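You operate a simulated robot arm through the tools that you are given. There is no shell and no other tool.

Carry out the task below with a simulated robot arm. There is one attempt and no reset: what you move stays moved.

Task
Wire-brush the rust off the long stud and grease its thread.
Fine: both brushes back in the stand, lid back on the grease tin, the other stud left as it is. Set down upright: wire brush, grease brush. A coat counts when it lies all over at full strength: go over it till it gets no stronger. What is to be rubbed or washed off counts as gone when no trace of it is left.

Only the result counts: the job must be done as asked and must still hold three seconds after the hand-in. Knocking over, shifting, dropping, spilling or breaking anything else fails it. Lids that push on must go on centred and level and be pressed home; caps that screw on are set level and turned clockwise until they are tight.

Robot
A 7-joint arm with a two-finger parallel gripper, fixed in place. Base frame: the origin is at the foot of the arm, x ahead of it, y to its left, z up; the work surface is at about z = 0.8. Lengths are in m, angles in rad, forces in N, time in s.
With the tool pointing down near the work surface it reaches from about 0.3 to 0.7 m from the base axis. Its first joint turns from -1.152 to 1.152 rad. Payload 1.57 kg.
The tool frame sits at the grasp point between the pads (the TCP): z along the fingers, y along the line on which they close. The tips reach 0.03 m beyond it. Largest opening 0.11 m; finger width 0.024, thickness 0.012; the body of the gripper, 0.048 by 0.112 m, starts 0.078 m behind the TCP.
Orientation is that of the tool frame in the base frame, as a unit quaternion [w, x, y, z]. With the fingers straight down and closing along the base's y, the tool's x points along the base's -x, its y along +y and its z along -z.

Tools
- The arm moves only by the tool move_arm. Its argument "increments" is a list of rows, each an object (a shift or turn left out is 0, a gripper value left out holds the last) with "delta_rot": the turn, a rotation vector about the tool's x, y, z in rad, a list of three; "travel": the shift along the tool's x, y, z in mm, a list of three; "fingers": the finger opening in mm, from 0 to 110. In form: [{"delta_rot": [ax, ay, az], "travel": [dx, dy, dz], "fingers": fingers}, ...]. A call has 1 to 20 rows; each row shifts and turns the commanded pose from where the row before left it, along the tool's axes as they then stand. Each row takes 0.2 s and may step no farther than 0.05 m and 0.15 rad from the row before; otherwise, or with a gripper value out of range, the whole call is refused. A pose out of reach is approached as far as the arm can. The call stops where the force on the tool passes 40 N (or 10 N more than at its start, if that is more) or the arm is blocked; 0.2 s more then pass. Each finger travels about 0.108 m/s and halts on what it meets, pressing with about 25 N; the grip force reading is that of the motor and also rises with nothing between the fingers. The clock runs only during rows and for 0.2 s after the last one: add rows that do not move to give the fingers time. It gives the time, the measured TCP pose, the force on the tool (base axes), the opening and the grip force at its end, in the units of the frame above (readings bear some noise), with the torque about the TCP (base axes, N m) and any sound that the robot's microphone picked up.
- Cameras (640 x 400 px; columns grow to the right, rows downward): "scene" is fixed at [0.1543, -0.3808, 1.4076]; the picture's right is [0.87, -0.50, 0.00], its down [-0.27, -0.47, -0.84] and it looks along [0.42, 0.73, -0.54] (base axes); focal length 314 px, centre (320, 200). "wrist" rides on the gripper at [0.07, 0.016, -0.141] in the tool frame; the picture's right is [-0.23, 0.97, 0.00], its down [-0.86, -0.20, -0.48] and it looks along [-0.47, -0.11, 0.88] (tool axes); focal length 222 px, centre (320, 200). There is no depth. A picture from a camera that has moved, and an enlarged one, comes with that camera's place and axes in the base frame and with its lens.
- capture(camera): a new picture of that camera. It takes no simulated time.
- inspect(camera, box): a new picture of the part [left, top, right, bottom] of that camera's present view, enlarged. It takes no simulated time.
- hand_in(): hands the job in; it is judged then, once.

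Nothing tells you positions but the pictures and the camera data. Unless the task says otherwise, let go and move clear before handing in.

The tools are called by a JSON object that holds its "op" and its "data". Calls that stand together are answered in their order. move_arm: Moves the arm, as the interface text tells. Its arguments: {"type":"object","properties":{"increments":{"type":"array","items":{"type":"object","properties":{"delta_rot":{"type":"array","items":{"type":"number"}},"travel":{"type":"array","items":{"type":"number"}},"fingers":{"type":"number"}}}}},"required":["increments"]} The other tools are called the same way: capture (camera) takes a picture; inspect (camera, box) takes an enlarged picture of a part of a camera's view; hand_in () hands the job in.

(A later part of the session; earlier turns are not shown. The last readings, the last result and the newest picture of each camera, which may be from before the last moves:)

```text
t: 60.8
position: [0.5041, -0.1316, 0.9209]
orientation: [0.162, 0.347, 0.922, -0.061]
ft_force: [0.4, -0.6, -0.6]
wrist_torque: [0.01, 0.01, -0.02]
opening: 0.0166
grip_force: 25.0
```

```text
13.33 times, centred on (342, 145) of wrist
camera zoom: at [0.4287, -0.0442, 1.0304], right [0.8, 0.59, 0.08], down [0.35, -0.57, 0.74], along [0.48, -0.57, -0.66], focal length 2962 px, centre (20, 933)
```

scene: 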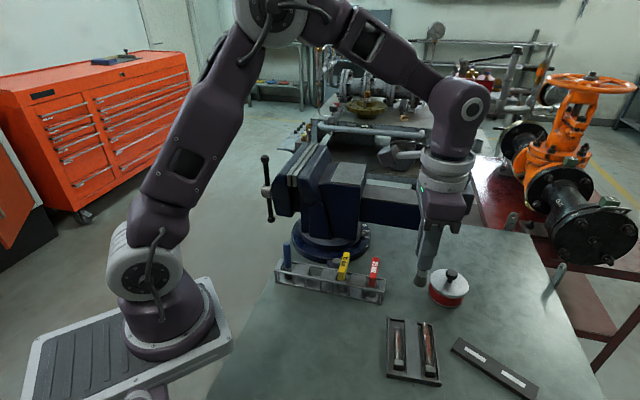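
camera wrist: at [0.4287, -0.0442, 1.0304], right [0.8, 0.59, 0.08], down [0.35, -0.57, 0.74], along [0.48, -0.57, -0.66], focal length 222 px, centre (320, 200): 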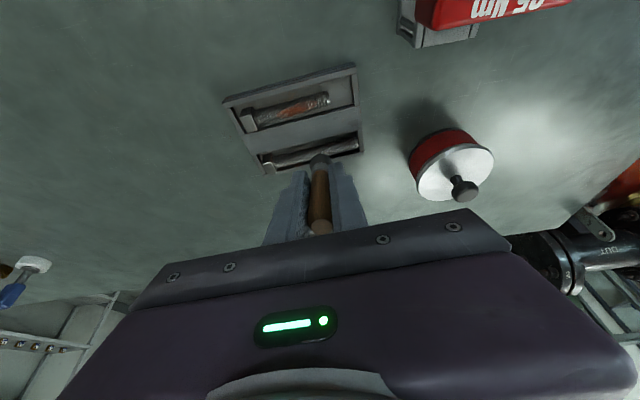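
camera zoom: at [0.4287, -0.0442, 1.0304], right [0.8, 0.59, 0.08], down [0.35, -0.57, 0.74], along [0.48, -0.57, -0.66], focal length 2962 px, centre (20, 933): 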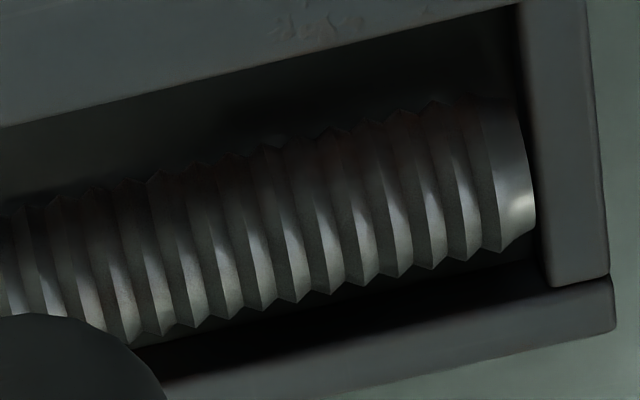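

I now see the left flank directly and it does show faint reddish tints towards the tip. I approach along the tilted brush axis and look for contact.

{"op": "move_arm", "data": {"increments": [{"travel": [0, 0, 12]}, {"travel": [0, 0, 12]}, {"travel": [0, 0, 0]}]}}

{"op": "inspect", "data": {"camera": "scene", "box": [385, 290, 465, 390]}}

{"op": "inspect", "data": {"camera": "wrist", "box": [255, 105, 365, 180]}}

```text
t: 61.6
position: [0.5097, -0.1382, 0.9001]
orientation: [0.164, 0.347, 0.921, -0.062]
ft_force: [0.8, 0.7, -1.2]
wrist_torque: [0.02, 0.02, 0.0]
opening: 0.0168
grip_force: 25.2
```

```text
4.00 times, centred on (425, 340) of scene
camera zoom: at [0.1543, -0.3808, 1.4076], right [0.87, -0.5, 0.0], down [-0.27, -0.47, -0.84], along [0.42, 0.73, -0.54], focal length 1256 px, centre (-100, -360)
```

zoom: 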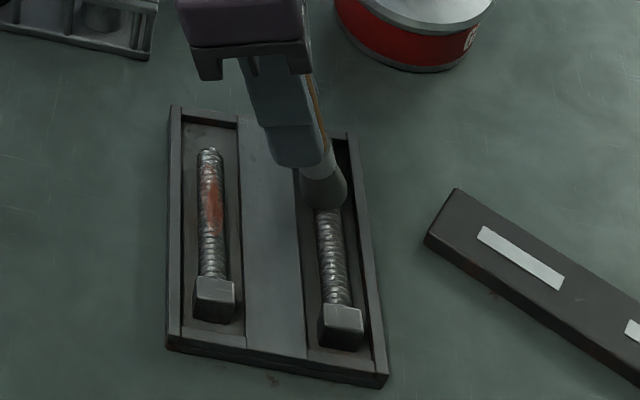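

```text
5.33 times, centred on (310, 142) of wrist
camera zoom: at [0.4347, -0.0498, 1.008], right [0.8, 0.59, 0.08], down [0.35, -0.57, 0.74], along [0.48, -0.57, -0.66], focal length 1185 px, centre (373, 507)
```

zoom: 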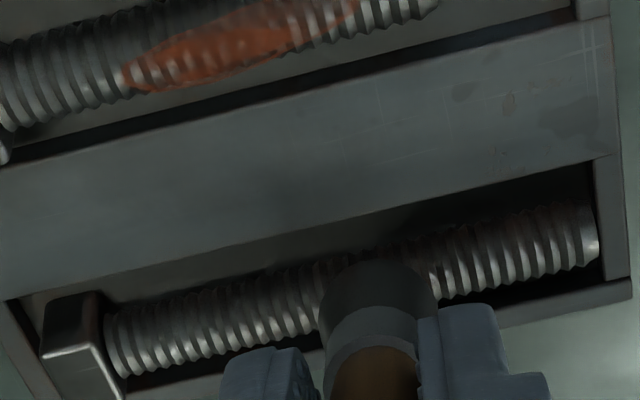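

{"op": "move_arm", "data": {"increments": [{"travel": [0, 0, 2]}, {"travel": [0, 0, 2]}, {"travel": [0, 0, 0]}]}}

```text
t: 62.4
position: [0.5111, -0.1369, 0.8954]
orientation: [0.164, 0.347, 0.921, -0.062]
ft_force: [-0.1, -0.3, -0.8]
wrist_torque: [-0.03, -0.01, 0.01]
opening: 0.0165
grip_force: 24.9
```

{"op": "move_arm", "data": {"increments": [{"travel": [0, 0, 1]}, {"travel": [0, 0, 1]}, {"travel": [0, 0, 0]}]}}

```text
t: 63.2
position: [0.51, -0.1386, 0.8943]
orientation: [0.164, 0.347, 0.921, -0.062]
ft_force: [0.1, -0.9, 0.0]
wrist_torque: [-0.02, 0.01, 0.0]
opening: 0.0164
grip_force: 24.9
```

{"op": "move_arm", "data": {"increments": [{"travel": [0, 0, 0.7]}, {"travel": [0, 0, 0.7]}, {"travel": [0, 0, 0]}]}}

```text
t: 64.0
position: [0.5128, -0.1395, 0.893]
orientation: [0.164, 0.347, 0.921, -0.062]
ft_force: [-0.2, -0.6, -0.8]
wrist_torque: [0.01, 0.01, -0.01]
opening: 0.0161
grip_force: 24.8
```

{"op": "move_arm", "data": {"increments": [{"travel": [0, 0, 0.6]}, {"travel": [0, 0, 0.6]}, {"travel": [0, 0, 0]}]}}

{"op": "inspect", "data": {"camera": "scene", "box": [405, 310, 445, 350]}}

```text
t: 64.8
position: [0.5124, -0.1387, 0.8924]
orientation: [0.163, 0.347, 0.922, -0.062]
ft_force: [-0.3, 0.4, -0.5]
wrist_torque: [0.01, -0.04, 0.0]
opening: 0.0166
grip_force: 24.6
```

```text
10.00 times, centred on (425, 330) of scene
camera zoom: at [0.1543, -0.3808, 1.4076], right [0.87, -0.5, 0.0], down [-0.27, -0.47, -0.84], along [0.42, 0.73, -0.54], focal length 3140 px, centre (-730, -1100)
```

zoom: 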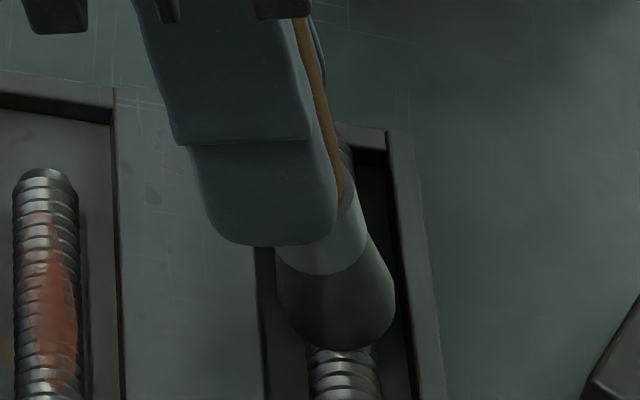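

{"op": "move_arm", "data": {"increments": [{"travel": [0, 0, 0.6]}, {"travel": [0, 0, 0.6]}, {"travel": [0, 0, 0]}]}}

```text
t: 65.6
position: [0.5125, -0.1383, 0.8914]
orientation: [0.164, 0.347, 0.921, -0.062]
ft_force: [-3.0, 1.7, 12.6]
wrist_torque: [-0.2, -0.05, 0.0]
opening: 0.0165
grip_force: 24.7
```

Contact at about 12 N. I ease off slightly and stroke along the flank.

{"op": "move_arm", "data": {"increments": [{"travel": [0, 0, -0.25]}, {"travel": [0, 7, 0.15]}, {"travel": [0, 7, 0.15]}, {"travel": [0, 7, 0.15]}, {"travel": [0, 7, 0.15]}, {"travel": [0, 7, 0.15]}, {"travel": [0, -7, -0.15]}, {"travel": [0, -7, -0.15]}, {"travel": [0, -7, -0.15]}, {"travel": [0, -7, -0.15]}, {"travel": [0, -7, -0.15]}, {"travel": [0, -7, -0.15]}, {"travel": [0, -7, -0.15]}, {"travel": [0, -7, -0.15]}, {"travel": [0, -7, -0.15]}, {"travel": [0, -7, -0.15]}, {"travel": [0, 0, 0]}]}}

{"op": "inspect", "data": {"camera": "wrist", "box": [305, 105, 415, 180]}}

{"op": "inspect", "data": {"camera": "wrist", "box": [345, 120, 405, 160]}}

```text
t: 69.2
position: [0.4893, -0.1651, 0.8918]
orientation: [0.163, 0.347, 0.921, -0.061]
ft_force: [0.2, 0.7, -0.3]
wrist_torque: [0.03, 0.0, 0.03]
opening: 0.0165
grip_force: 25.5
```

```text
5.33 times, centred on (360, 142) of wrist
camera zoom: at [0.4133, -0.0783, 1.0004], right [0.8, 0.59, 0.08], down [0.35, -0.57, 0.74], along [0.48, -0.57, -0.66], focal length 1185 px, centre (107, 507)
```

zoom: 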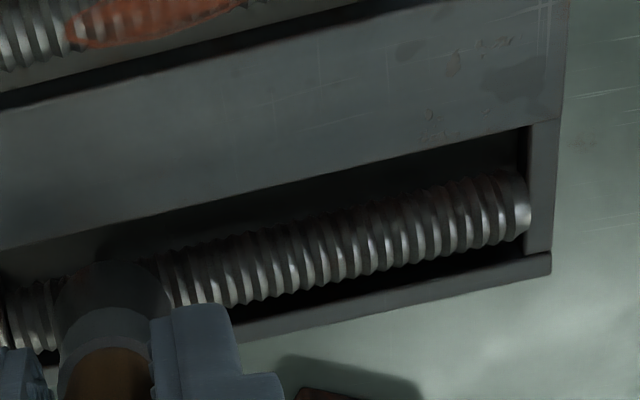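

```text
10.00 times, centred on (375, 140) of wrist
camera zoom: at [0.4133, -0.0783, 1.0004], right [0.8, 0.59, 0.08], down [0.35, -0.57, 0.74], along [0.48, -0.57, -0.66], focal length 2221 px, centre (-230, 800)
```

zoom: 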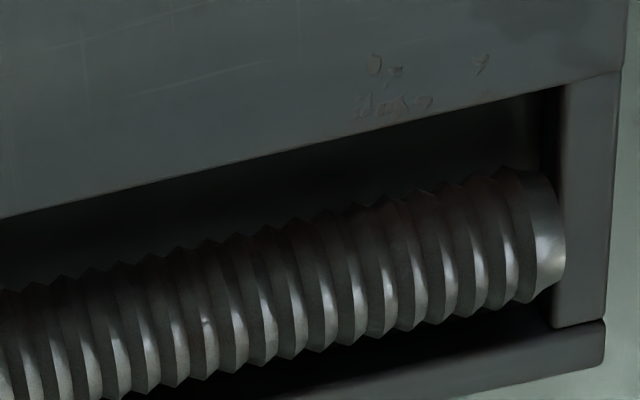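

The left flank near the tip still looks slightly reddish. I back off, tilt a further 15° and work on that outer part of the flank.

{"op": "move_arm", "data": {"increments": [{"travel": [0, 0, -12]}, {"travel": [0, 25, 0]}, {"travel": [0, 25, 0]}, {"delta_rot": [0, -0.13, 0]}, {"delta_rot": [0, -0.13, 0]}, {"travel": [13, 0, -2.7]}, {"travel": [0, 0, 0]}]}}

{"op": "capture", "data": {"camera": "wrist"}}

{"op": "inspect", "data": {"camera": "wrist", "box": [230, 120, 380, 200]}}

{"op": "inspect", "data": {"camera": "scene", "box": [395, 290, 455, 350]}}

```text
t: 70.8
position: [0.5094, -0.1171, 0.8979]
orientation: [0.281, 0.336, 0.893, -0.106]
ft_force: [0.8, -0.8, -1.3]
wrist_torque: [0.01, 0.03, 0.01]
opening: 0.0167
grip_force: 25.2
```

```text
taken
camera wrist: at [0.4157, -0.0127, 0.9733], right [0.78, 0.61, 0.13], down [0.19, -0.43, 0.88], along [0.59, -0.67, -0.45], focal length 222 px, centre (320, 200)
```

wrist: 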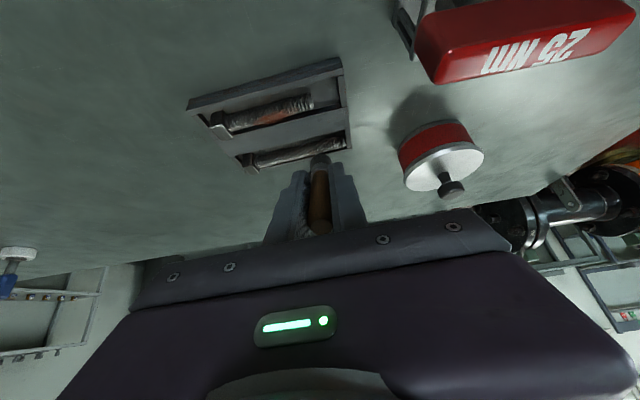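

```text
4.27 times, centred on (305, 160) of wrist
camera zoom: at [0.4157, -0.0127, 0.9733], right [0.78, 0.61, 0.13], down [0.19, -0.43, 0.88], along [0.59, -0.67, -0.45], focal length 948 px, centre (384, 371)
```

zoom: 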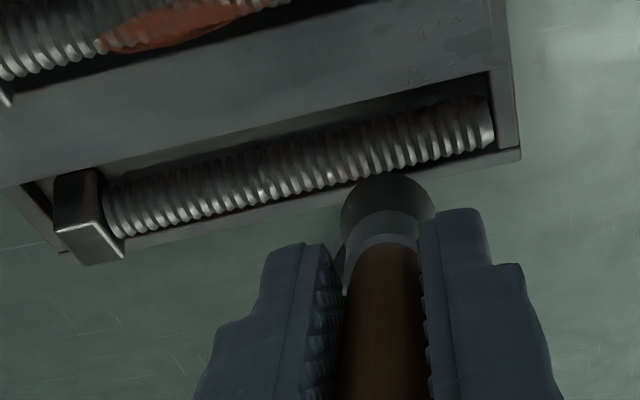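

```text
6.67 times, centred on (425, 320) of scene
camera zoom: at [0.1543, -0.3808, 1.4076], right [0.87, -0.5, 0.0], down [-0.27, -0.47, -0.84], along [0.42, 0.73, -0.54], focal length 2094 px, centre (-380, -600)
```

zoom: 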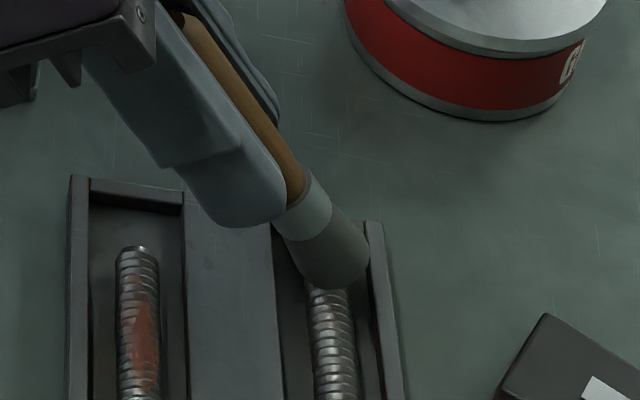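

{"op": "move_arm", "data": {"increments": [{"travel": [4, 0, 0]}, {"travel": [0, 0, 6]}, {"travel": [0, 0, 4]}, {"travel": [0, 0, 0]}]}}

{"op": "inspect", "data": {"camera": "wrist", "box": [230, 110, 380, 190]}}

{"op": "inspect", "data": {"camera": "scene", "box": [395, 290, 455, 350]}}

```text
t: 71.8
position: [0.5113, -0.1182, 0.8863]
orientation: [0.281, 0.337, 0.892, -0.106]
ft_force: [0.9, 0.6, -0.6]
wrist_torque: [-0.04, 0.02, 0.03]
opening: 0.0164
grip_force: 25.2
```

```text
4.27 times, centred on (305, 150) of wrist
camera zoom: at [0.4179, -0.015, 0.9626], right [0.78, 0.61, 0.13], down [0.19, -0.43, 0.88], along [0.59, -0.67, -0.45], focal length 948 px, centre (384, 413)
```

zoom: 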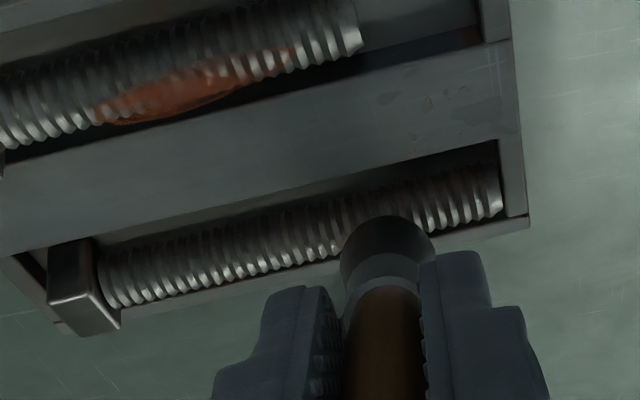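

```text
6.67 times, centred on (425, 320) of scene
camera zoom: at [0.1543, -0.3808, 1.4076], right [0.87, -0.5, 0.0], down [-0.27, -0.47, -0.84], along [0.42, 0.73, -0.54], focal length 2094 px, centre (-380, -600)
```

zoom: 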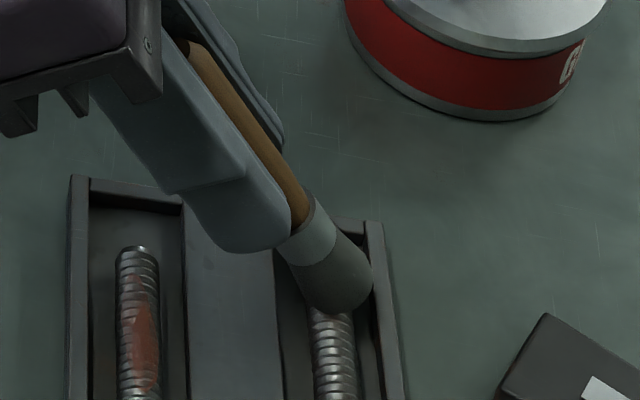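

{"op": "move_arm", "data": {"increments": [{"travel": [0, 0, 1]}, {"travel": [0, 0, 1]}, {"travel": [0, 0, 0]}]}}

```text
t: 72.6
position: [0.5111, -0.1198, 0.8855]
orientation: [0.282, 0.336, 0.892, -0.106]
ft_force: [-0.5, 0.4, -0.4]
wrist_torque: [0.02, 0.01, -0.01]
opening: 0.0163
grip_force: 24.9
```

{"op": "move_arm", "data": {"increments": [{"travel": [0, 0, 0.8]}, {"travel": [0, 0, 0.8]}, {"travel": [0, 0, 0]}]}}

```text
t: 73.4
position: [0.5125, -0.1205, 0.8854]
orientation: [0.281, 0.336, 0.893, -0.106]
ft_force: [-2.1, 1.3, 5.9]
wrist_torque: [-0.08, 0.01, -0.04]
opening: 0.0165
grip_force: 24.6
```

Contact again at about 6 N. I stroke the left flank from mid-thread to the tip and back.

{"op": "move_arm", "data": {"increments": [{"travel": [0, 0, 0.15]}, {"travel": [0, 7, 0.1]}, {"travel": [0, 7, 0.1]}, {"travel": [0, 7, 0.1]}, {"travel": [0, -7, -0.1]}, {"travel": [0, -7, -0.1]}, {"travel": [0, -7, -0.1]}, {"travel": [0, -7, -0.1]}, {"travel": [0, -7, -0.1]}, {"travel": [0, -7, -0.1]}, {"travel": [0, -7, -0.1]}, {"travel": [0, 7, 0.1]}, {"travel": [0, 7, 0.1]}, {"travel": [0, 7, 0.1]}, {"travel": [0, 7, 0.1]}, {"travel": [0, 7, 0.1]}, {"travel": [0, 7, 0.1]}, {"travel": [0, 7, 0.1]}, {"travel": [0, 0, 0]}]}}

{"op": "inspect", "data": {"camera": "wrist", "box": [200, 110, 350, 190]}}

```text
t: 77.4
position: [0.5273, -0.1041, 0.8838]
orientation: [0.282, 0.336, 0.892, -0.106]
ft_force: [-0.3, -0.1, -0.8]
wrist_torque: [0.02, 0.01, 0.0]
opening: 0.0165
grip_force: 24.8
```

```text
4.27 times, centred on (275, 150) of wrist
camera zoom: at [0.434, -0.0011, 0.9599], right [0.78, 0.61, 0.13], down [0.19, -0.43, 0.88], along [0.59, -0.67, -0.45], focal length 948 px, centre (512, 413)
```

zoom: 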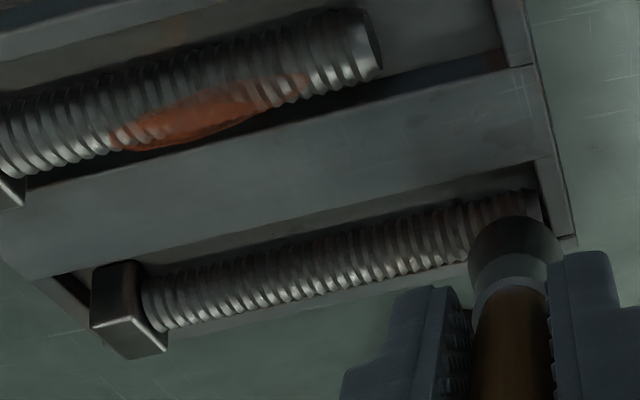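

{"op": "move_arm", "data": {"increments": [{"travel": [0, 0, -12]}, {"travel": [0, -25, 0]}, {"travel": [0, -25, 0]}, {"travel": [0, 0, 0]}]}}

{"op": "inspect", "data": {"camera": "wrist", "box": [300, 120, 390, 180]}}

{"op": "inspect", "data": {"camera": "wrist", "box": [345, 130, 390, 160]}}

{"op": "capture", "data": {"camera": "wrist"}}

```text
t: 78.4
position: [0.4874, -0.1378, 0.893]
orientation: [0.281, 0.336, 0.893, -0.107]
ft_force: [0.2, -0.5, -0.5]
wrist_torque: [0.01, 0.02, 0.0]
opening: 0.0166
grip_force: 25.1
```

```text
6.67 times, centred on (345, 150) of wrist
camera zoom: at [0.3956, -0.0341, 0.969], right [0.78, 0.61, 0.13], down [0.19, -0.43, 0.88], along [0.59, -0.67, -0.45], focal length 1481 px, centre (153, 533)
```

zoom: 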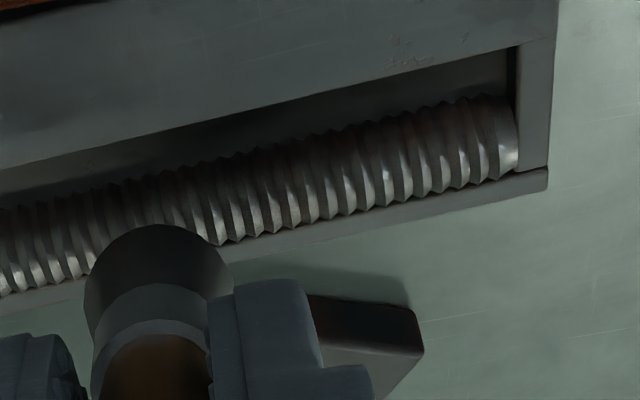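

```text
13.33 times, centred on (368, 145) of wrist
camera zoom: at [0.3956, -0.0341, 0.969], right [0.78, 0.61, 0.13], down [0.19, -0.43, 0.88], along [0.59, -0.67, -0.45], focal length 2962 px, centre (-313, 933)
```

zoom: 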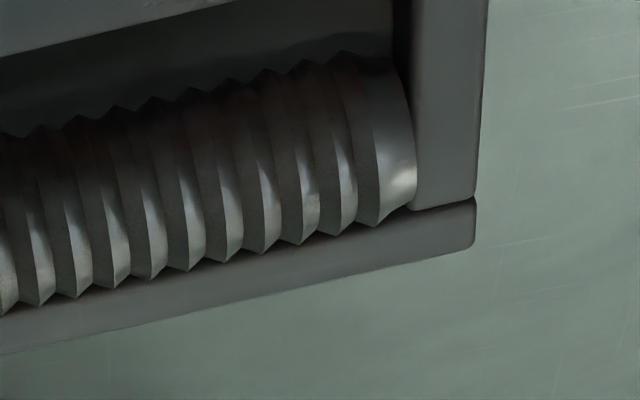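

```text
taken
camera wrist: at [0.3956, -0.0341, 0.969], right [0.78, 0.61, 0.13], down [0.19, -0.43, 0.88], along [0.59, -0.67, -0.45], focal length 222 px, centre (320, 200)
```

wrist: 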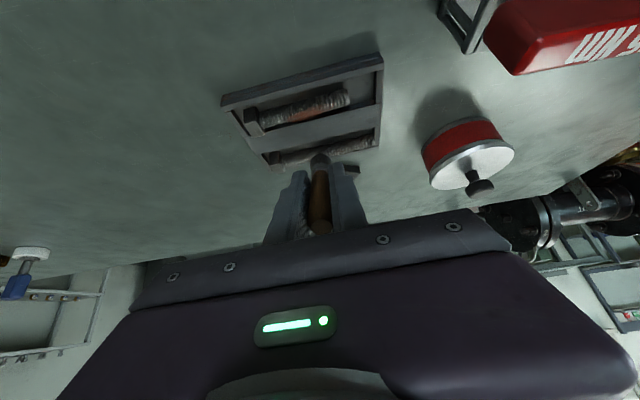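

{"op": "inspect", "data": {"camera": "wrist", "box": [240, 80, 360, 140]}}

{"op": "inspect", "data": {"camera": "wrist", "box": [265, 140, 310, 170]}}

{"op": "inspect", "data": {"camera": "wrist", "box": [325, 130, 370, 160]}}

```text
5.33 times, centred on (300, 110) of wrist
camera zoom: at [0.3956, -0.0341, 0.969], right [0.78, 0.61, 0.13], down [0.19, -0.43, 0.88], along [0.59, -0.67, -0.45], focal length 1185 px, centre (427, 680)
```

zoom: 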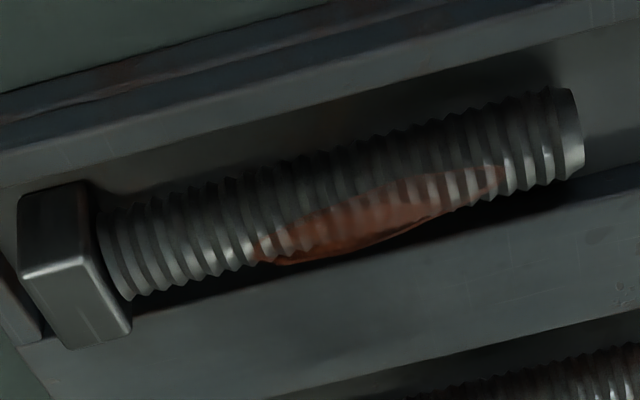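

```text
13.33 times, centred on (288, 155) of wrist
camera zoom: at [0.3956, -0.0341, 0.969], right [0.78, 0.61, 0.13], down [0.19, -0.43, 0.88], along [0.59, -0.67, -0.45], focal length 2962 px, centre (753, 800)
```

zoom: 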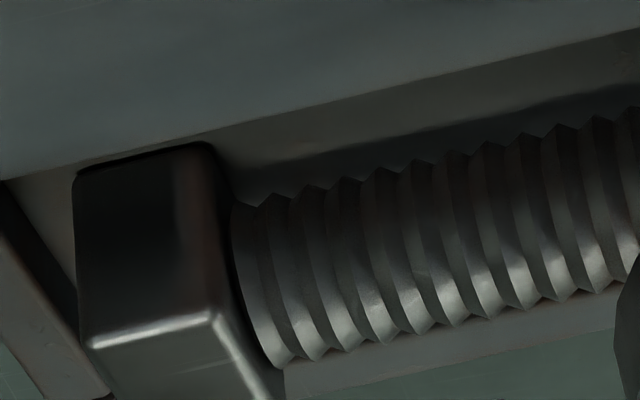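

```text
13.33 times, centred on (348, 145) of wrist
camera zoom: at [0.3956, -0.0341, 0.969], right [0.78, 0.61, 0.13], down [0.19, -0.43, 0.88], along [0.59, -0.67, -0.45], focal length 2962 px, centre (-47, 933)
```

zoom: 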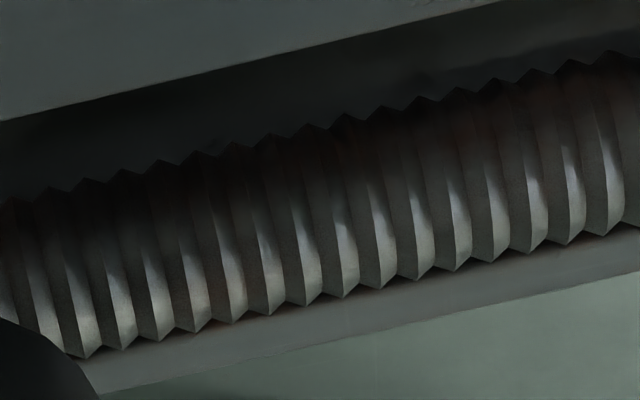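

The remaining reddish shade on the left flank also shows on the stud's head, so it may be a reflection. The rust patch lay towards the right, so I now tilt the hand the other way to treat and view the right flank.

{"op": "move_arm", "data": {"increments": [{"travel": [-19.2, 0, -27.5]}, {"travel": [-19.2, 0, -27.5]}, {"delta_rot": [0, 0.1373, 0]}, {"delta_rot": [0, 0.1373, 0]}, {"delta_rot": [0, 0.1373, 0]}, {"delta_rot": [0, 0.1373, 0]}, {"delta_rot": [0, 0.1373, 0]}, {"delta_rot": [0, 0.1373, 0]}, {"delta_rot": [0, 0.1373, 0]}, {"travel": [-37.6, 9.5, -13.7]}, {"travel": [-37.6, 9.5, -13.7]}, {"travel": [0, 0, 0]}]}}

{"op": "capture", "data": {"camera": "wrist"}}

{"op": "inspect", "data": {"camera": "scene", "box": [385, 270, 485, 380]}}

```text
t: 81.0
position: [0.5616, -0.1767, 0.9579]
orientation: [-0.163, 0.348, 0.921, 0.062]
ft_force: [0.2, 0.0, -0.4]
wrist_torque: [0.02, 0.02, -0.02]
opening: 0.0166
grip_force: 25.0
```

```text
taken
camera wrist: at [0.5592, -0.1531, 1.115], right [0.8, 0.59, -0.08], down [0.59, -0.79, 0.15], along [0.03, -0.17, -0.98], focal length 222 px, centre (320, 200)
```

wrist: 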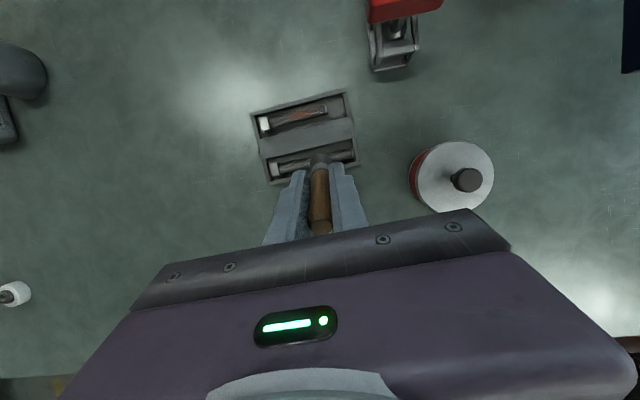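

```text
3.64 times, centred on (435, 325) of scene
camera zoom: at [0.1543, -0.3808, 1.4076], right [0.87, -0.5, 0.0], down [-0.27, -0.47, -0.84], along [0.42, 0.73, -0.54], focal length 1142 px, centre (-98, -254)
```

zoom: 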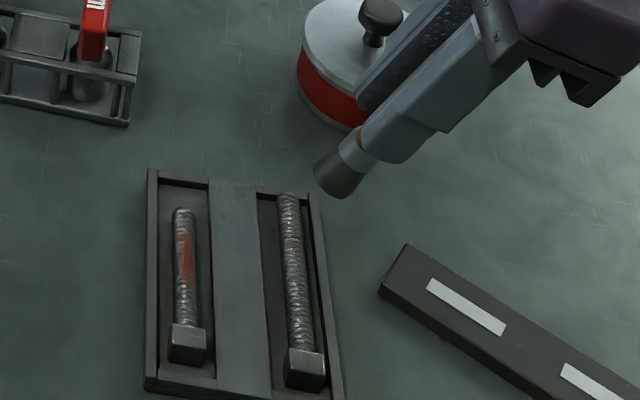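

{"op": "inspect", "data": {"camera": "wrist", "box": [260, 135, 365, 190]}}

{"op": "inspect", "data": {"camera": "scene", "box": [410, 320, 440, 372]}}

```text
6.10 times, centred on (312, 162) of wrist
camera zoom: at [0.5592, -0.1531, 1.115], right [0.8, 0.59, -0.08], down [0.59, -0.79, 0.15], along [0.03, -0.17, -0.98], focal length 1354 px, centre (366, 429)
```

zoom: 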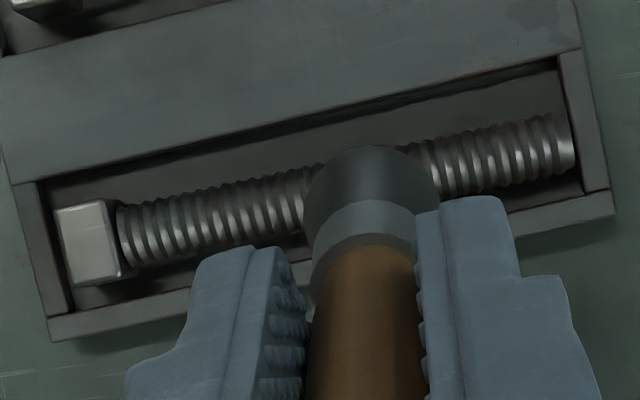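

```text
7.69 times, centred on (425, 346) of scene
camera zoom: at [0.1543, -0.3808, 1.4076], right [0.87, -0.5, 0.0], down [-0.27, -0.47, -0.84], along [0.42, 0.73, -0.54], focal length 2416 px, centre (-488, -923)
```

zoom: 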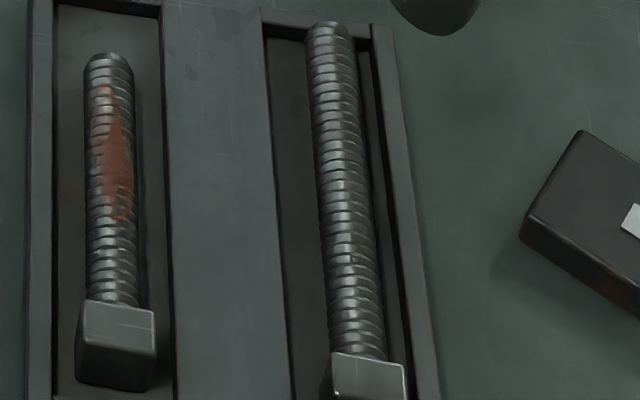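

{"op": "move_arm", "data": {"increments": [{"travel": [-35.2, 0, -12.9]}, {"travel": [-35.2, 0, -12.9]}, {"delta_rot": [0, 0.125, 0]}, {"delta_rot": [0, 0.125, 0]}, {"travel": [0, 0, 0]}]}}

{"op": "capture", "data": {"camera": "wrist"}}

```text
t: 82.2
position: [0.5381, -0.1727, 0.9754]
orientation: [-0.249, 0.34, 0.902, 0.094]
ft_force: [0.6, 0.2, 0.1]
wrist_torque: [-0.02, 0.02, -0.03]
opening: 0.0166
grip_force: 24.8
out of reach, approached as far as the arm can: row 1, 2, 3, 4
```

```text
taken
camera wrist: at [0.559, -0.1683, 1.1329], right [0.79, 0.6, -0.12], down [0.6, -0.8, -0.03], along [-0.11, -0.05, -0.99], focal length 222 px, centre (320, 200)
```

wrist: 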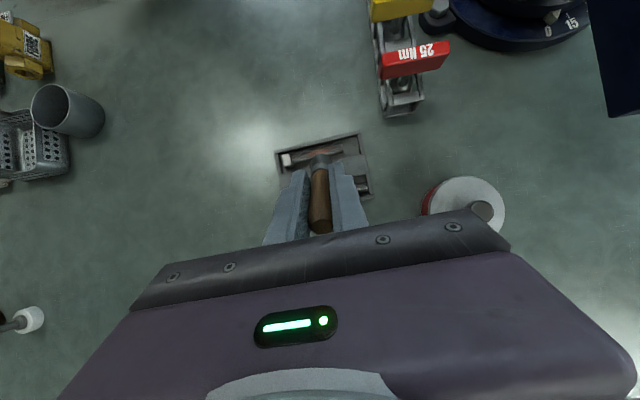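

That pose is out of reach, so I reverse those steps and check that the commanded pose matches the measured one again.

{"op": "move_arm", "data": {"increments": [{"delta_rot": [0, -0.125, 0]}, {"delta_rot": [0, -0.125, 0]}, {"travel": [35.2, 0, 12.9]}, {"travel": [35.2, 0, 12.9]}, {"travel": [0, 0, 0]}]}}

```text
t: 83.4
position: [0.4807, -0.1218, 0.971]
orientation: [-0.134, 0.348, 0.927, 0.05]
ft_force: [1.0, -0.9, 0.3]
wrist_torque: [0.0, 0.0, 0.01]
opening: 0.0165
grip_force: 24.9
```

The command re-based itself on the reached pose, now at (0.481, -0.122, 0.971) with about 0.287 rad of tilt. I level the hand, then turn it half round so the camera can look at the stud's right flank.

{"op": "move_arm", "data": {"increments": [{"delta_rot": [0, -0.1437, 0]}, {"delta_rot": [0, -0.1437, 0]}, {"travel": [0, 0, 0]}, {"travel": [0, 0, 0]}]}}

{"op": "move_arm", "data": {"increments": [{"delta_rot": [0, 0, -0.15]}, {"delta_rot": [0, 0, -0.15]}, {"delta_rot": [0, 0, -0.15]}, {"delta_rot": [0, 0, -0.15]}, {"delta_rot": [0, 0, -0.15]}, {"delta_rot": [0, 0, -0.15]}, {"delta_rot": [0, 0, -0.15]}, {"delta_rot": [0, 0, -0.15]}, {"delta_rot": [0, 0, -0.15]}, {"delta_rot": [0, 0, -0.15]}, {"travel": [0, 0, 0]}]}}

```text
t: 84.4
position: [0.4816, -0.1219, 0.9712]
orientation: [0.0, 0.353, 0.936, -0.001]
ft_force: [0.1, -0.8, -0.7]
wrist_torque: [0.0, 0.01, 0.0]
opening: 0.0165
grip_force: 25.0
```

```text
t: 86.8
position: [0.4831, -0.1216, 0.972]
orientation: [-0.001, -0.38, 0.925, 0.001]
ft_force: [0.1, -0.3, 0.2]
wrist_torque: [-0.02, 0.0, 0.02]
opening: 0.0165
grip_force: 24.8
```

{"op": "move_arm", "data": {"increments": [{"delta_rot": [0, 0, -0.15]}, {"delta_rot": [0, 0, -0.15]}, {"delta_rot": [0, 0, -0.15]}, {"delta_rot": [0, 0, -0.15]}, {"delta_rot": [0, 0, -0.15]}, {"delta_rot": [0, 0, -0.15]}, {"delta_rot": [0, 0, -0.15]}, {"delta_rot": [0, 0, -0.15]}, {"delta_rot": [0, 0, -0.15]}, {"delta_rot": [0, 0, -0.15]}, {"delta_rot": [0, 0, -0.1416]}, {"travel": [0, 0, 0]}]}}

{"op": "capture", "data": {"camera": "wrist"}}

{"op": "capture", "data": {"camera": "scene"}}

```text
t: 89.4
position: [0.4819, -0.123, 0.9716]
orientation: [0.0, 0.936, -0.352, -0.001]
ft_force: [0.1, -0.4, 0.2]
wrist_torque: [-0.02, 0.01, 0.01]
opening: 0.0163
grip_force: 25.3
```

```text
taken
camera wrist: at [0.5241, -0.1806, 1.1127], right [-0.81, -0.58, 0.0], down [-0.51, 0.71, 0.48], along [-0.28, 0.39, -0.88], focal length 222 px, centre (320, 200)
```

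wrist: 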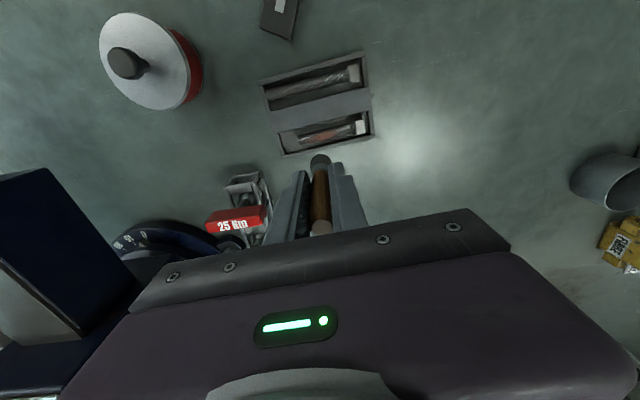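

```text
taken
```

scene: 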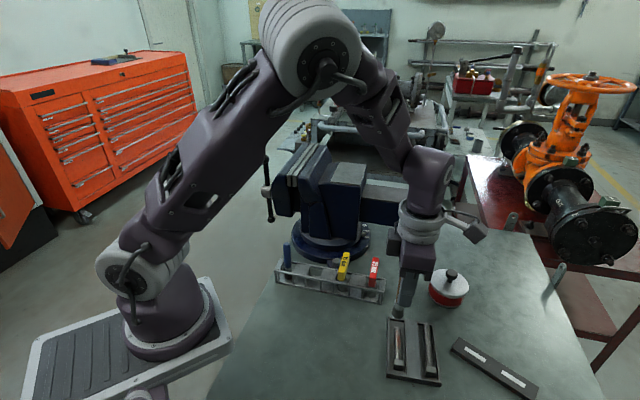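

The half turn worked. I move across to the right side of the stud and tilt so the camera sees its right flank.

{"op": "move_arm", "data": {"increments": [{"travel": [33, -3, 0]}, {"travel": [33, -3, 0]}, {"travel": [32, -3, 0]}, {"delta_rot": [0, -0.117, 0]}, {"delta_rot": [0, -0.117, 0]}, {"delta_rot": [0, -0.117, 0]}, {"travel": [0, 0, 0]}]}}

{"op": "capture", "data": {"camera": "wrist"}}

{"op": "inspect", "data": {"camera": "wrist", "box": [260, 100, 400, 200]}}

```text
t: 91.0
position: [0.5628, -0.18, 0.971]
orientation: [-0.062, 0.921, -0.348, -0.164]
ft_force: [0.9, 0.0, -1.0]
wrist_torque: [-0.02, 0.0, -0.01]
opening: 0.0161
grip_force: 25.1
```

```text
taken
camera wrist: at [0.6372, -0.2679, 1.0804], right [-0.8, -0.59, 0.08], down [-0.35, 0.57, 0.74], along [-0.48, 0.57, -0.66], focal length 222 px, centre (320, 200)
```

wrist: 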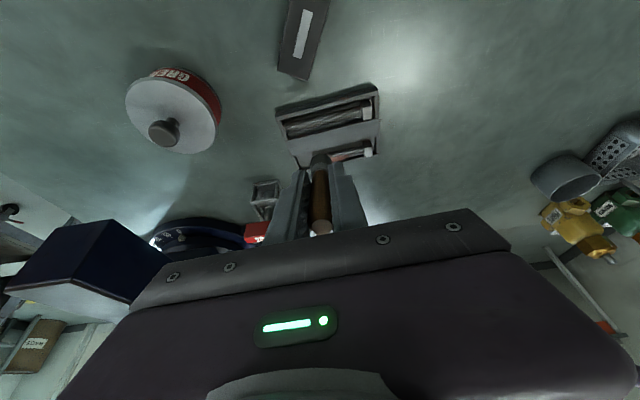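

```text
4.00 times, centred on (330, 150) of wrist
camera zoom: at [0.6372, -0.2679, 1.0804], right [-0.8, -0.59, 0.08], down [-0.35, 0.57, 0.74], along [-0.48, 0.57, -0.66], focal length 888 px, centre (280, 400)
```

zoom: 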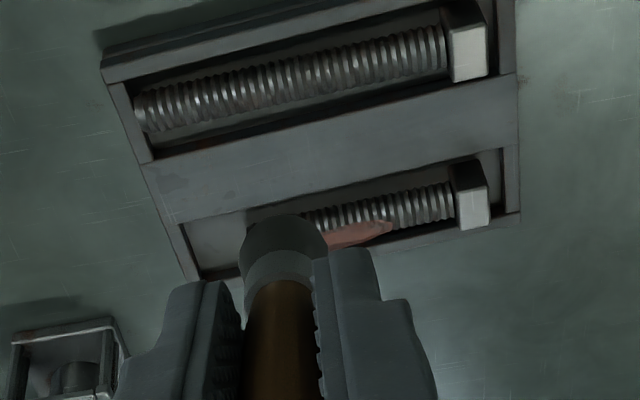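

{"op": "inspect", "data": {"camera": "wrist", "box": [280, 100, 380, 145]}}

{"op": "inspect", "data": {"camera": "wrist", "box": [290, 108, 330, 138]}}

{"op": "inspect", "data": {"camera": "wrist", "box": [325, 100, 375, 132]}}

{"op": "inspect", "data": {"camera": "wrist", "box": [330, 135, 385, 165]}}

```text
6.40 times, centred on (330, 122) of wrist
camera zoom: at [0.6372, -0.2679, 1.0804], right [-0.8, -0.59, 0.08], down [-0.35, 0.57, 0.74], along [-0.48, 0.57, -0.66], focal length 1422 px, centre (256, 696)
```

zoom: 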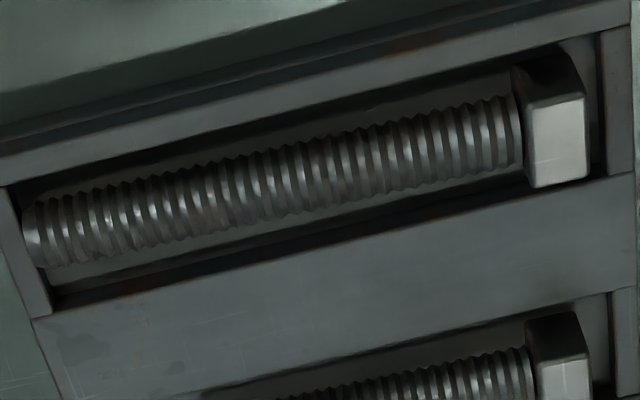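

```text
13.33 times, centred on (310, 123) of wrist
camera zoom: at [0.6372, -0.2679, 1.0804], right [-0.8, -0.59, 0.08], down [-0.35, 0.57, 0.74], along [-0.48, 0.57, -0.66], focal length 2962 px, centre (453, 1227)
```

zoom: 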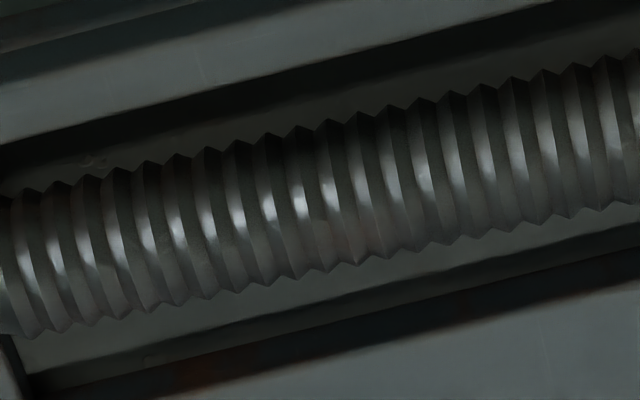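

```text
12.50 times, centred on (350, 116) of wrist
camera zoom: at [0.6372, -0.2679, 1.0804], right [-0.8, -0.59, 0.08], down [-0.35, 0.57, 0.74], along [-0.48, 0.57, -0.66], focal length 2776 px, centre (-55, 1250)
```

zoom: 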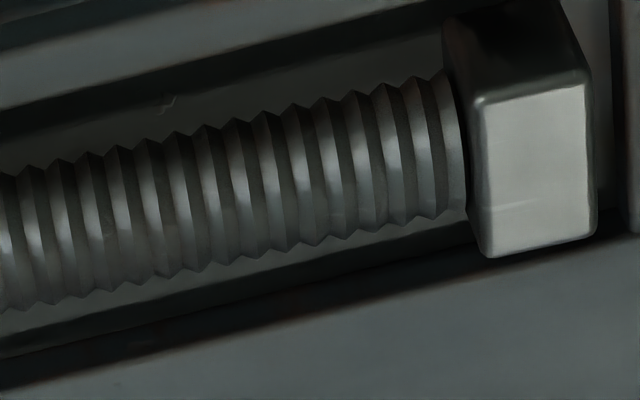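

```text
11.64 times, centred on (358, 150) of wrist
camera zoom: at [0.6372, -0.2679, 1.0804], right [-0.8, -0.59, 0.08], down [-0.35, 0.57, 0.74], along [-0.48, 0.57, -0.66], focal length 2585 px, centre (-116, 782)
```

zoom: 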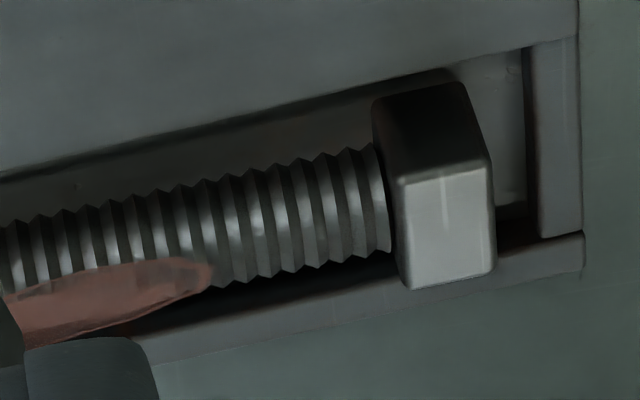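

The right flank is clean, and a slight pink trace remains only on the top-left around mid-length. I level the hand, turn back and brush the left flank again with closer control of the contact force.

{"op": "move_arm", "data": {"increments": [{"delta_rot": [0, 0.117, 0]}, {"delta_rot": [0, 0.117, 0]}, {"delta_rot": [0, 0.117, 0]}, {"travel": [-33, 3, 0]}, {"travel": [-33, 3, 0]}, {"travel": [-32, 3, 0]}, {"delta_rot": [0, 0, 0.15]}, {"delta_rot": [0, 0, 0.15]}, {"delta_rot": [0, 0, 0.15]}, {"delta_rot": [0, 0, 0.15]}, {"delta_rot": [0, 0, 0.15]}, {"delta_rot": [0, 0, 0.15]}, {"delta_rot": [0, 0, 0.15]}, {"delta_rot": [0, 0, 0.15]}, {"delta_rot": [0, 0, 0.15]}, {"delta_rot": [0, 0, 0.15]}, {"travel": [0, 0, 0]}]}}

{"op": "move_arm", "data": {"increments": [{"delta_rot": [0, 0, 0.15]}, {"delta_rot": [0, 0, 0.15]}, {"delta_rot": [0, 0, 0.15]}, {"delta_rot": [0, 0, 0.15]}, {"delta_rot": [0, 0, 0.15]}, {"delta_rot": [0, 0, 0.15]}, {"delta_rot": [0, 0, 0.15]}, {"delta_rot": [0, 0, 0.15]}, {"delta_rot": [0, 0, 0.15]}, {"delta_rot": [0, 0, 0.15]}, {"delta_rot": [0, 0, 0.1416]}, {"travel": [0, 0, 0]}, {"travel": [0, 0, 0]}]}}

```text
t: 94.6
position: [0.4838, -0.1237, 0.9716]
orientation: [0.0, -0.443, 0.897, 0.001]
ft_force: [0.9, -0.9, -0.7]
wrist_torque: [0.01, 0.0, -0.02]
opening: 0.0166
grip_force: 24.9
```

```text
t: 97.4
position: [0.4826, -0.1218, 0.9713]
orientation: [-0.001, 0.353, 0.936, 0.0]
ft_force: [0.0, -0.4, 0.0]
wrist_torque: [0.0, -0.02, -0.02]
opening: 0.0165
grip_force: 24.8
```

{"op": "inspect", "data": {"camera": "scene", "box": [375, 220, 455, 330]}}

{"op": "inspect", "data": {"camera": "wrist", "box": [270, 130, 370, 250]}}

```text
3.64 times, centred on (415, 275) of scene
camera zoom: at [0.1543, -0.3808, 1.4076], right [0.87, -0.5, 0.0], down [-0.27, -0.47, -0.84], along [0.42, 0.73, -0.54], focal length 1142 px, centre (-26, -73)
```

zoom: 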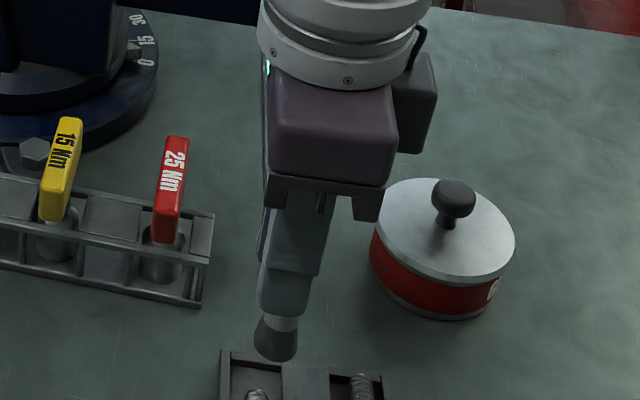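

```text
3.33 times, centred on (320, 190) of wrist
camera zoom: at [0.4411, -0.0642, 1.1133], right [0.81, 0.58, 0.0], down [0.51, -0.72, 0.48], along [0.28, -0.39, -0.88], focal length 740 px, centre (320, 233)
```

zoom: 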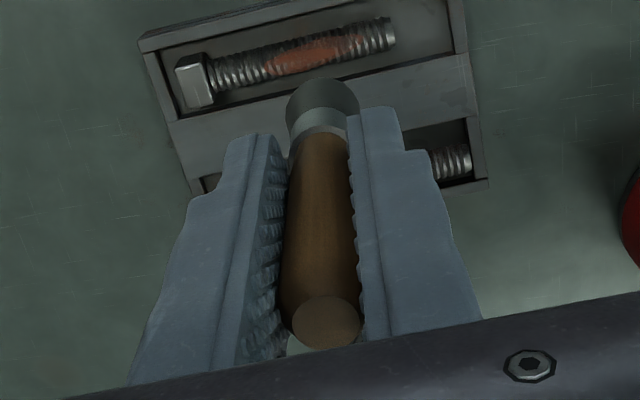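

The brush sits parallel in the grip, so no slip in angle. I move aside to the right to get the same top view of the stud as before and compare the traces.

{"op": "move_arm", "data": {"increments": [{"travel": [-41.3, 2.4, 0]}, {"travel": [-41.3, 2.4, 0]}, {"travel": [-41.3, 2.4, 12]}, {"travel": [0, 0, 10]}, {"travel": [0, 0, 0]}]}}

{"op": "inspect", "data": {"camera": "wrist", "box": [240, 60, 360, 130]}}

{"op": "inspect", "data": {"camera": "wrist", "box": [312, 72, 352, 97]}}

{"op": "inspect", "data": {"camera": "wrist", "box": [285, 80, 325, 105]}}

{"op": "inspect", "data": {"camera": "scene", "box": [412, 320, 442, 345]}}

```text
t: 98.6
position: [0.5821, -0.1996, 0.9503]
orientation: [-0.001, 0.353, 0.936, 0.0]
ft_force: [-0.4, 0.2, 0.5]
wrist_torque: [-0.02, 0.02, 0.0]
opening: 0.0165
grip_force: 24.7
```

```text
5.33 times, centred on (300, 95) of wrist
camera zoom: at [0.54, -0.1407, 1.0917], right [0.81, 0.58, 0.0], down [0.51, -0.71, 0.48], along [0.28, -0.39, -0.88], focal length 1185 px, centre (427, 760)
```

zoom: 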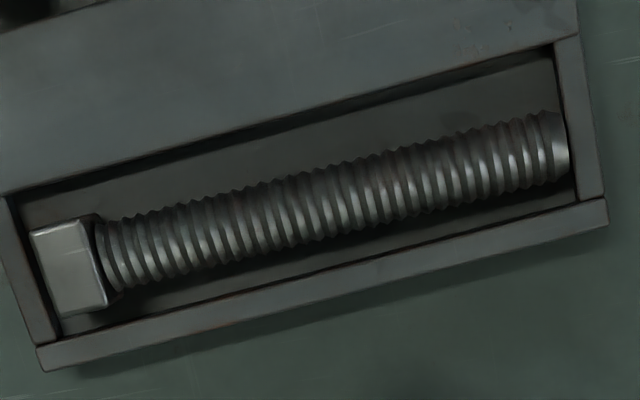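

```text
16.00 times, centred on (332, 84) of wrist
camera zoom: at [0.54, -0.1407, 1.0917], right [0.81, 0.58, 0.0], down [0.51, -0.71, 0.48], along [0.28, -0.39, -0.88], focal length 3554 px, centre (128, 2048)
```

zoom: 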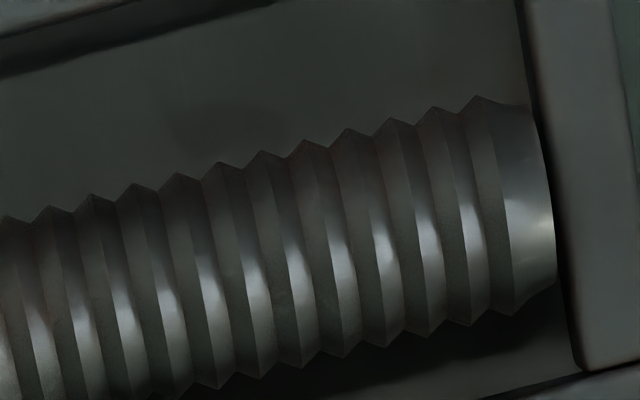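

```text
16.00 times, centred on (305, 92) of wrist
camera zoom: at [0.54, -0.1407, 1.0917], right [0.81, 0.58, 0.0], down [0.51, -0.71, 0.48], along [0.28, -0.39, -0.88], focal length 3554 px, centre (560, 1920)
```

zoom: 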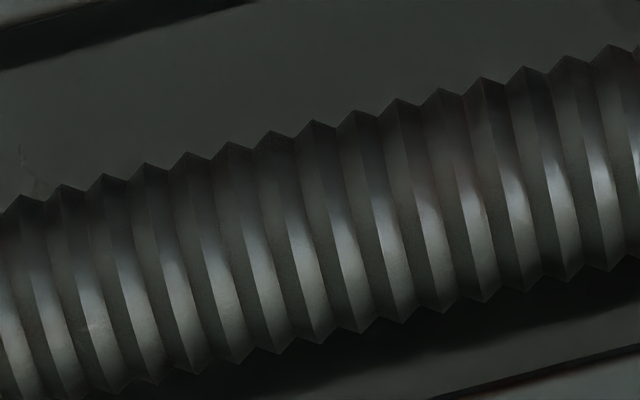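

```text
16.00 times, centred on (427, 332) of scene
camera zoom: at [0.1543, -0.3808, 1.4076], right [0.87, -0.5, 0.0], down [-0.27, -0.47, -0.84], along [0.42, 0.73, -0.54], focal length 5025 px, centre (-1392, -1920)
```

zoom: 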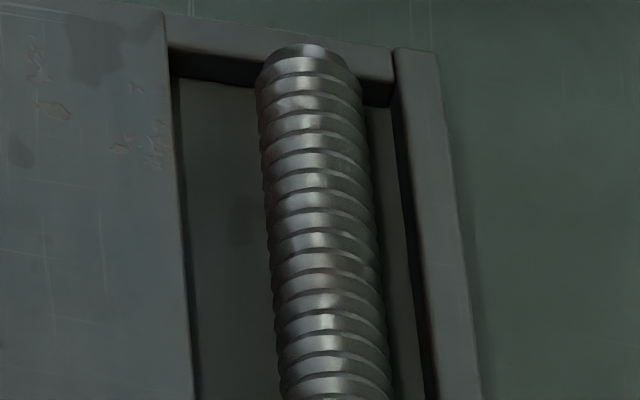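

The traces are now barely perceptible. I add more firm passes over the top and top-left to be sure, checking force as I go.

{"op": "move_arm", "data": {"increments": [{"travel": [31.6, 0, 0]}, {"travel": [31.6, 0, 0]}, {"travel": [0, 0, 25]}, {"travel": [0, 0, 20]}, {"travel": [0, 0, 4]}, {"travel": [0, 0, 1]}, {"travel": [0, 0, 0]}]}}

```text
t: 100.2
position: [0.5347, -0.1556, 0.8996]
orientation: [-0.001, 0.353, 0.936, 0.0]
ft_force: [0.7, -0.3, -0.4]
wrist_torque: [0.0, 0.0, 0.0]
opening: 0.0165
grip_force: 25.1
```

{"op": "move_arm", "data": {"increments": [{"travel": [0, 0, 0.5]}, {"travel": [0, 0, 0.5]}, {"travel": [0, 0, 0]}]}}

```text
t: 101.0
position: [0.5341, -0.1574, 0.8985]
orientation: [-0.001, 0.352, 0.936, 0.0]
ft_force: [0.2, 0.7, 0.3]
wrist_torque: [-0.01, 0.04, 0.02]
opening: 0.0165
grip_force: 25.1
```

{"op": "move_arm", "data": {"increments": [{"travel": [0, 0, 0.4]}, {"travel": [0, 0, 0.4]}, {"travel": [0, 0, 0]}]}}

```text
t: 101.8
position: [0.5332, -0.1563, 0.8983]
orientation: [0.0, 0.353, 0.936, 0.0]
ft_force: [-0.7, -0.4, -1.2]
wrist_torque: [0.0, -0.01, 0.03]
opening: 0.0161
grip_force: 25.4
```

{"op": "move_arm", "data": {"increments": [{"travel": [0, 0, 0.4]}, {"travel": [0, 0, 0.4]}, {"travel": [0, 0, 0]}]}}

```text
t: 102.6
position: [0.5345, -0.1579, 0.8989]
orientation: [0.0, 0.353, 0.936, 0.0]
ft_force: [-0.8, 2.0, 11.8]
wrist_torque: [0.01, 0.05, 0.0]
opening: 0.0167
grip_force: 25.2
```

{"op": "move_arm", "data": {"increments": [{"travel": [0, 7, 0.15]}, {"travel": [0, 7, 0.15]}, {"travel": [0, 7, 0.15]}, {"travel": [0, 7, 0.15]}, {"travel": [0, 7, 0.15]}, {"travel": [0, 0, 0]}]}}

{"op": "move_arm", "data": {"increments": [{"travel": [0, -7, -0.15]}, {"travel": [0, -7, -0.15]}, {"travel": [0, -7, -0.15]}, {"travel": [0, -7, -0.15]}, {"travel": [0, -7, -0.15]}, {"travel": [0, -7, -0.15]}, {"travel": [0, -7, -0.15]}, {"travel": [0, -7, -0.15]}, {"travel": [0, -7, -0.15]}, {"travel": [0, 0, 0]}]}}

```text
t: 104.0
position: [0.5559, -0.1327, 0.8971]
orientation: [0.0, 0.353, 0.936, 0.001]
ft_force: [-1.7, -1.5, 5.3]
wrist_torque: [-0.15, 0.12, -0.02]
opening: 0.0166
grip_force: 25.0
```

```text
t: 106.2
position: [0.5152, -0.1776, 0.8967]
orientation: [0.0, 0.353, 0.936, 0.0]
ft_force: [2.4, 3.2, 11.0]
wrist_torque: [0.07, -0.16, 0.03]
opening: 0.0168
grip_force: 25.0
```

Contact now holds between 5 and 12 N over the whole length. I repeat full strokes at several sideways offsets.

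{"op": "move_arm", "data": {"increments": [{"travel": [1.5, 7, 0.15]}, {"travel": [0, 7, 0.15]}, {"travel": [0, 7, 0.15]}, {"travel": [0, 7, 0.15]}, {"travel": [0, 7, 0.15]}, {"travel": [0, 7, 0.15]}, {"travel": [0, 7, 0.15]}, {"travel": [0, 7, 0.15]}, {"travel": [0, 7, 0.15]}, {"travel": [1.5, -7, -0.15]}, {"travel": [0, -7, -0.15]}, {"travel": [0, -7, -0.15]}, {"travel": [0, -7, -0.15]}, {"travel": [0, -7, -0.15]}, {"travel": [0, -7, -0.15]}, {"travel": [0, -7, -0.15]}, {"travel": [0, -7, -0.15]}, {"travel": [0, -7, -0.15]}, {"travel": [0, 0, 0]}]}}

{"op": "move_arm", "data": {"increments": [{"travel": [-2, 7, 0.15]}, {"travel": [-2, 7, 0.15]}, {"travel": [0, 7, 0.15]}, {"travel": [0, 7, 0.15]}, {"travel": [0, 7, 0.15]}, {"travel": [0, 7, 0.15]}, {"travel": [0, 7, 0.15]}, {"travel": [0, 7, 0.15]}, {"travel": [0, 7, 0.15]}, {"travel": [-2, -7, -0.15]}, {"travel": [0, -7, -0.15]}, {"travel": [0, -7, -0.15]}, {"travel": [0, -7, -0.15]}, {"travel": [0, -7, -0.15]}, {"travel": [0, -7, -0.15]}, {"travel": [0, -7, -0.15]}, {"travel": [0, -7, -0.15]}, {"travel": [0, -7, -0.15]}, {"travel": [0, 0, 0]}]}}

```text
t: 110.2
position: [0.5133, -0.1766, 0.8971]
orientation: [0.0, 0.353, 0.936, 0.0]
ft_force: [2.2, 2.6, 9.0]
wrist_torque: [0.05, -0.14, 0.03]
opening: 0.0167
grip_force: 25.1
```

```text
t: 114.2
position: [0.5169, -0.1801, 0.8976]
orientation: [-0.001, 0.353, 0.936, 0.0]
ft_force: [0.5, 0.5, 0.3]
wrist_torque: [0.01, -0.03, 0.01]
opening: 0.0165
grip_force: 24.9
```

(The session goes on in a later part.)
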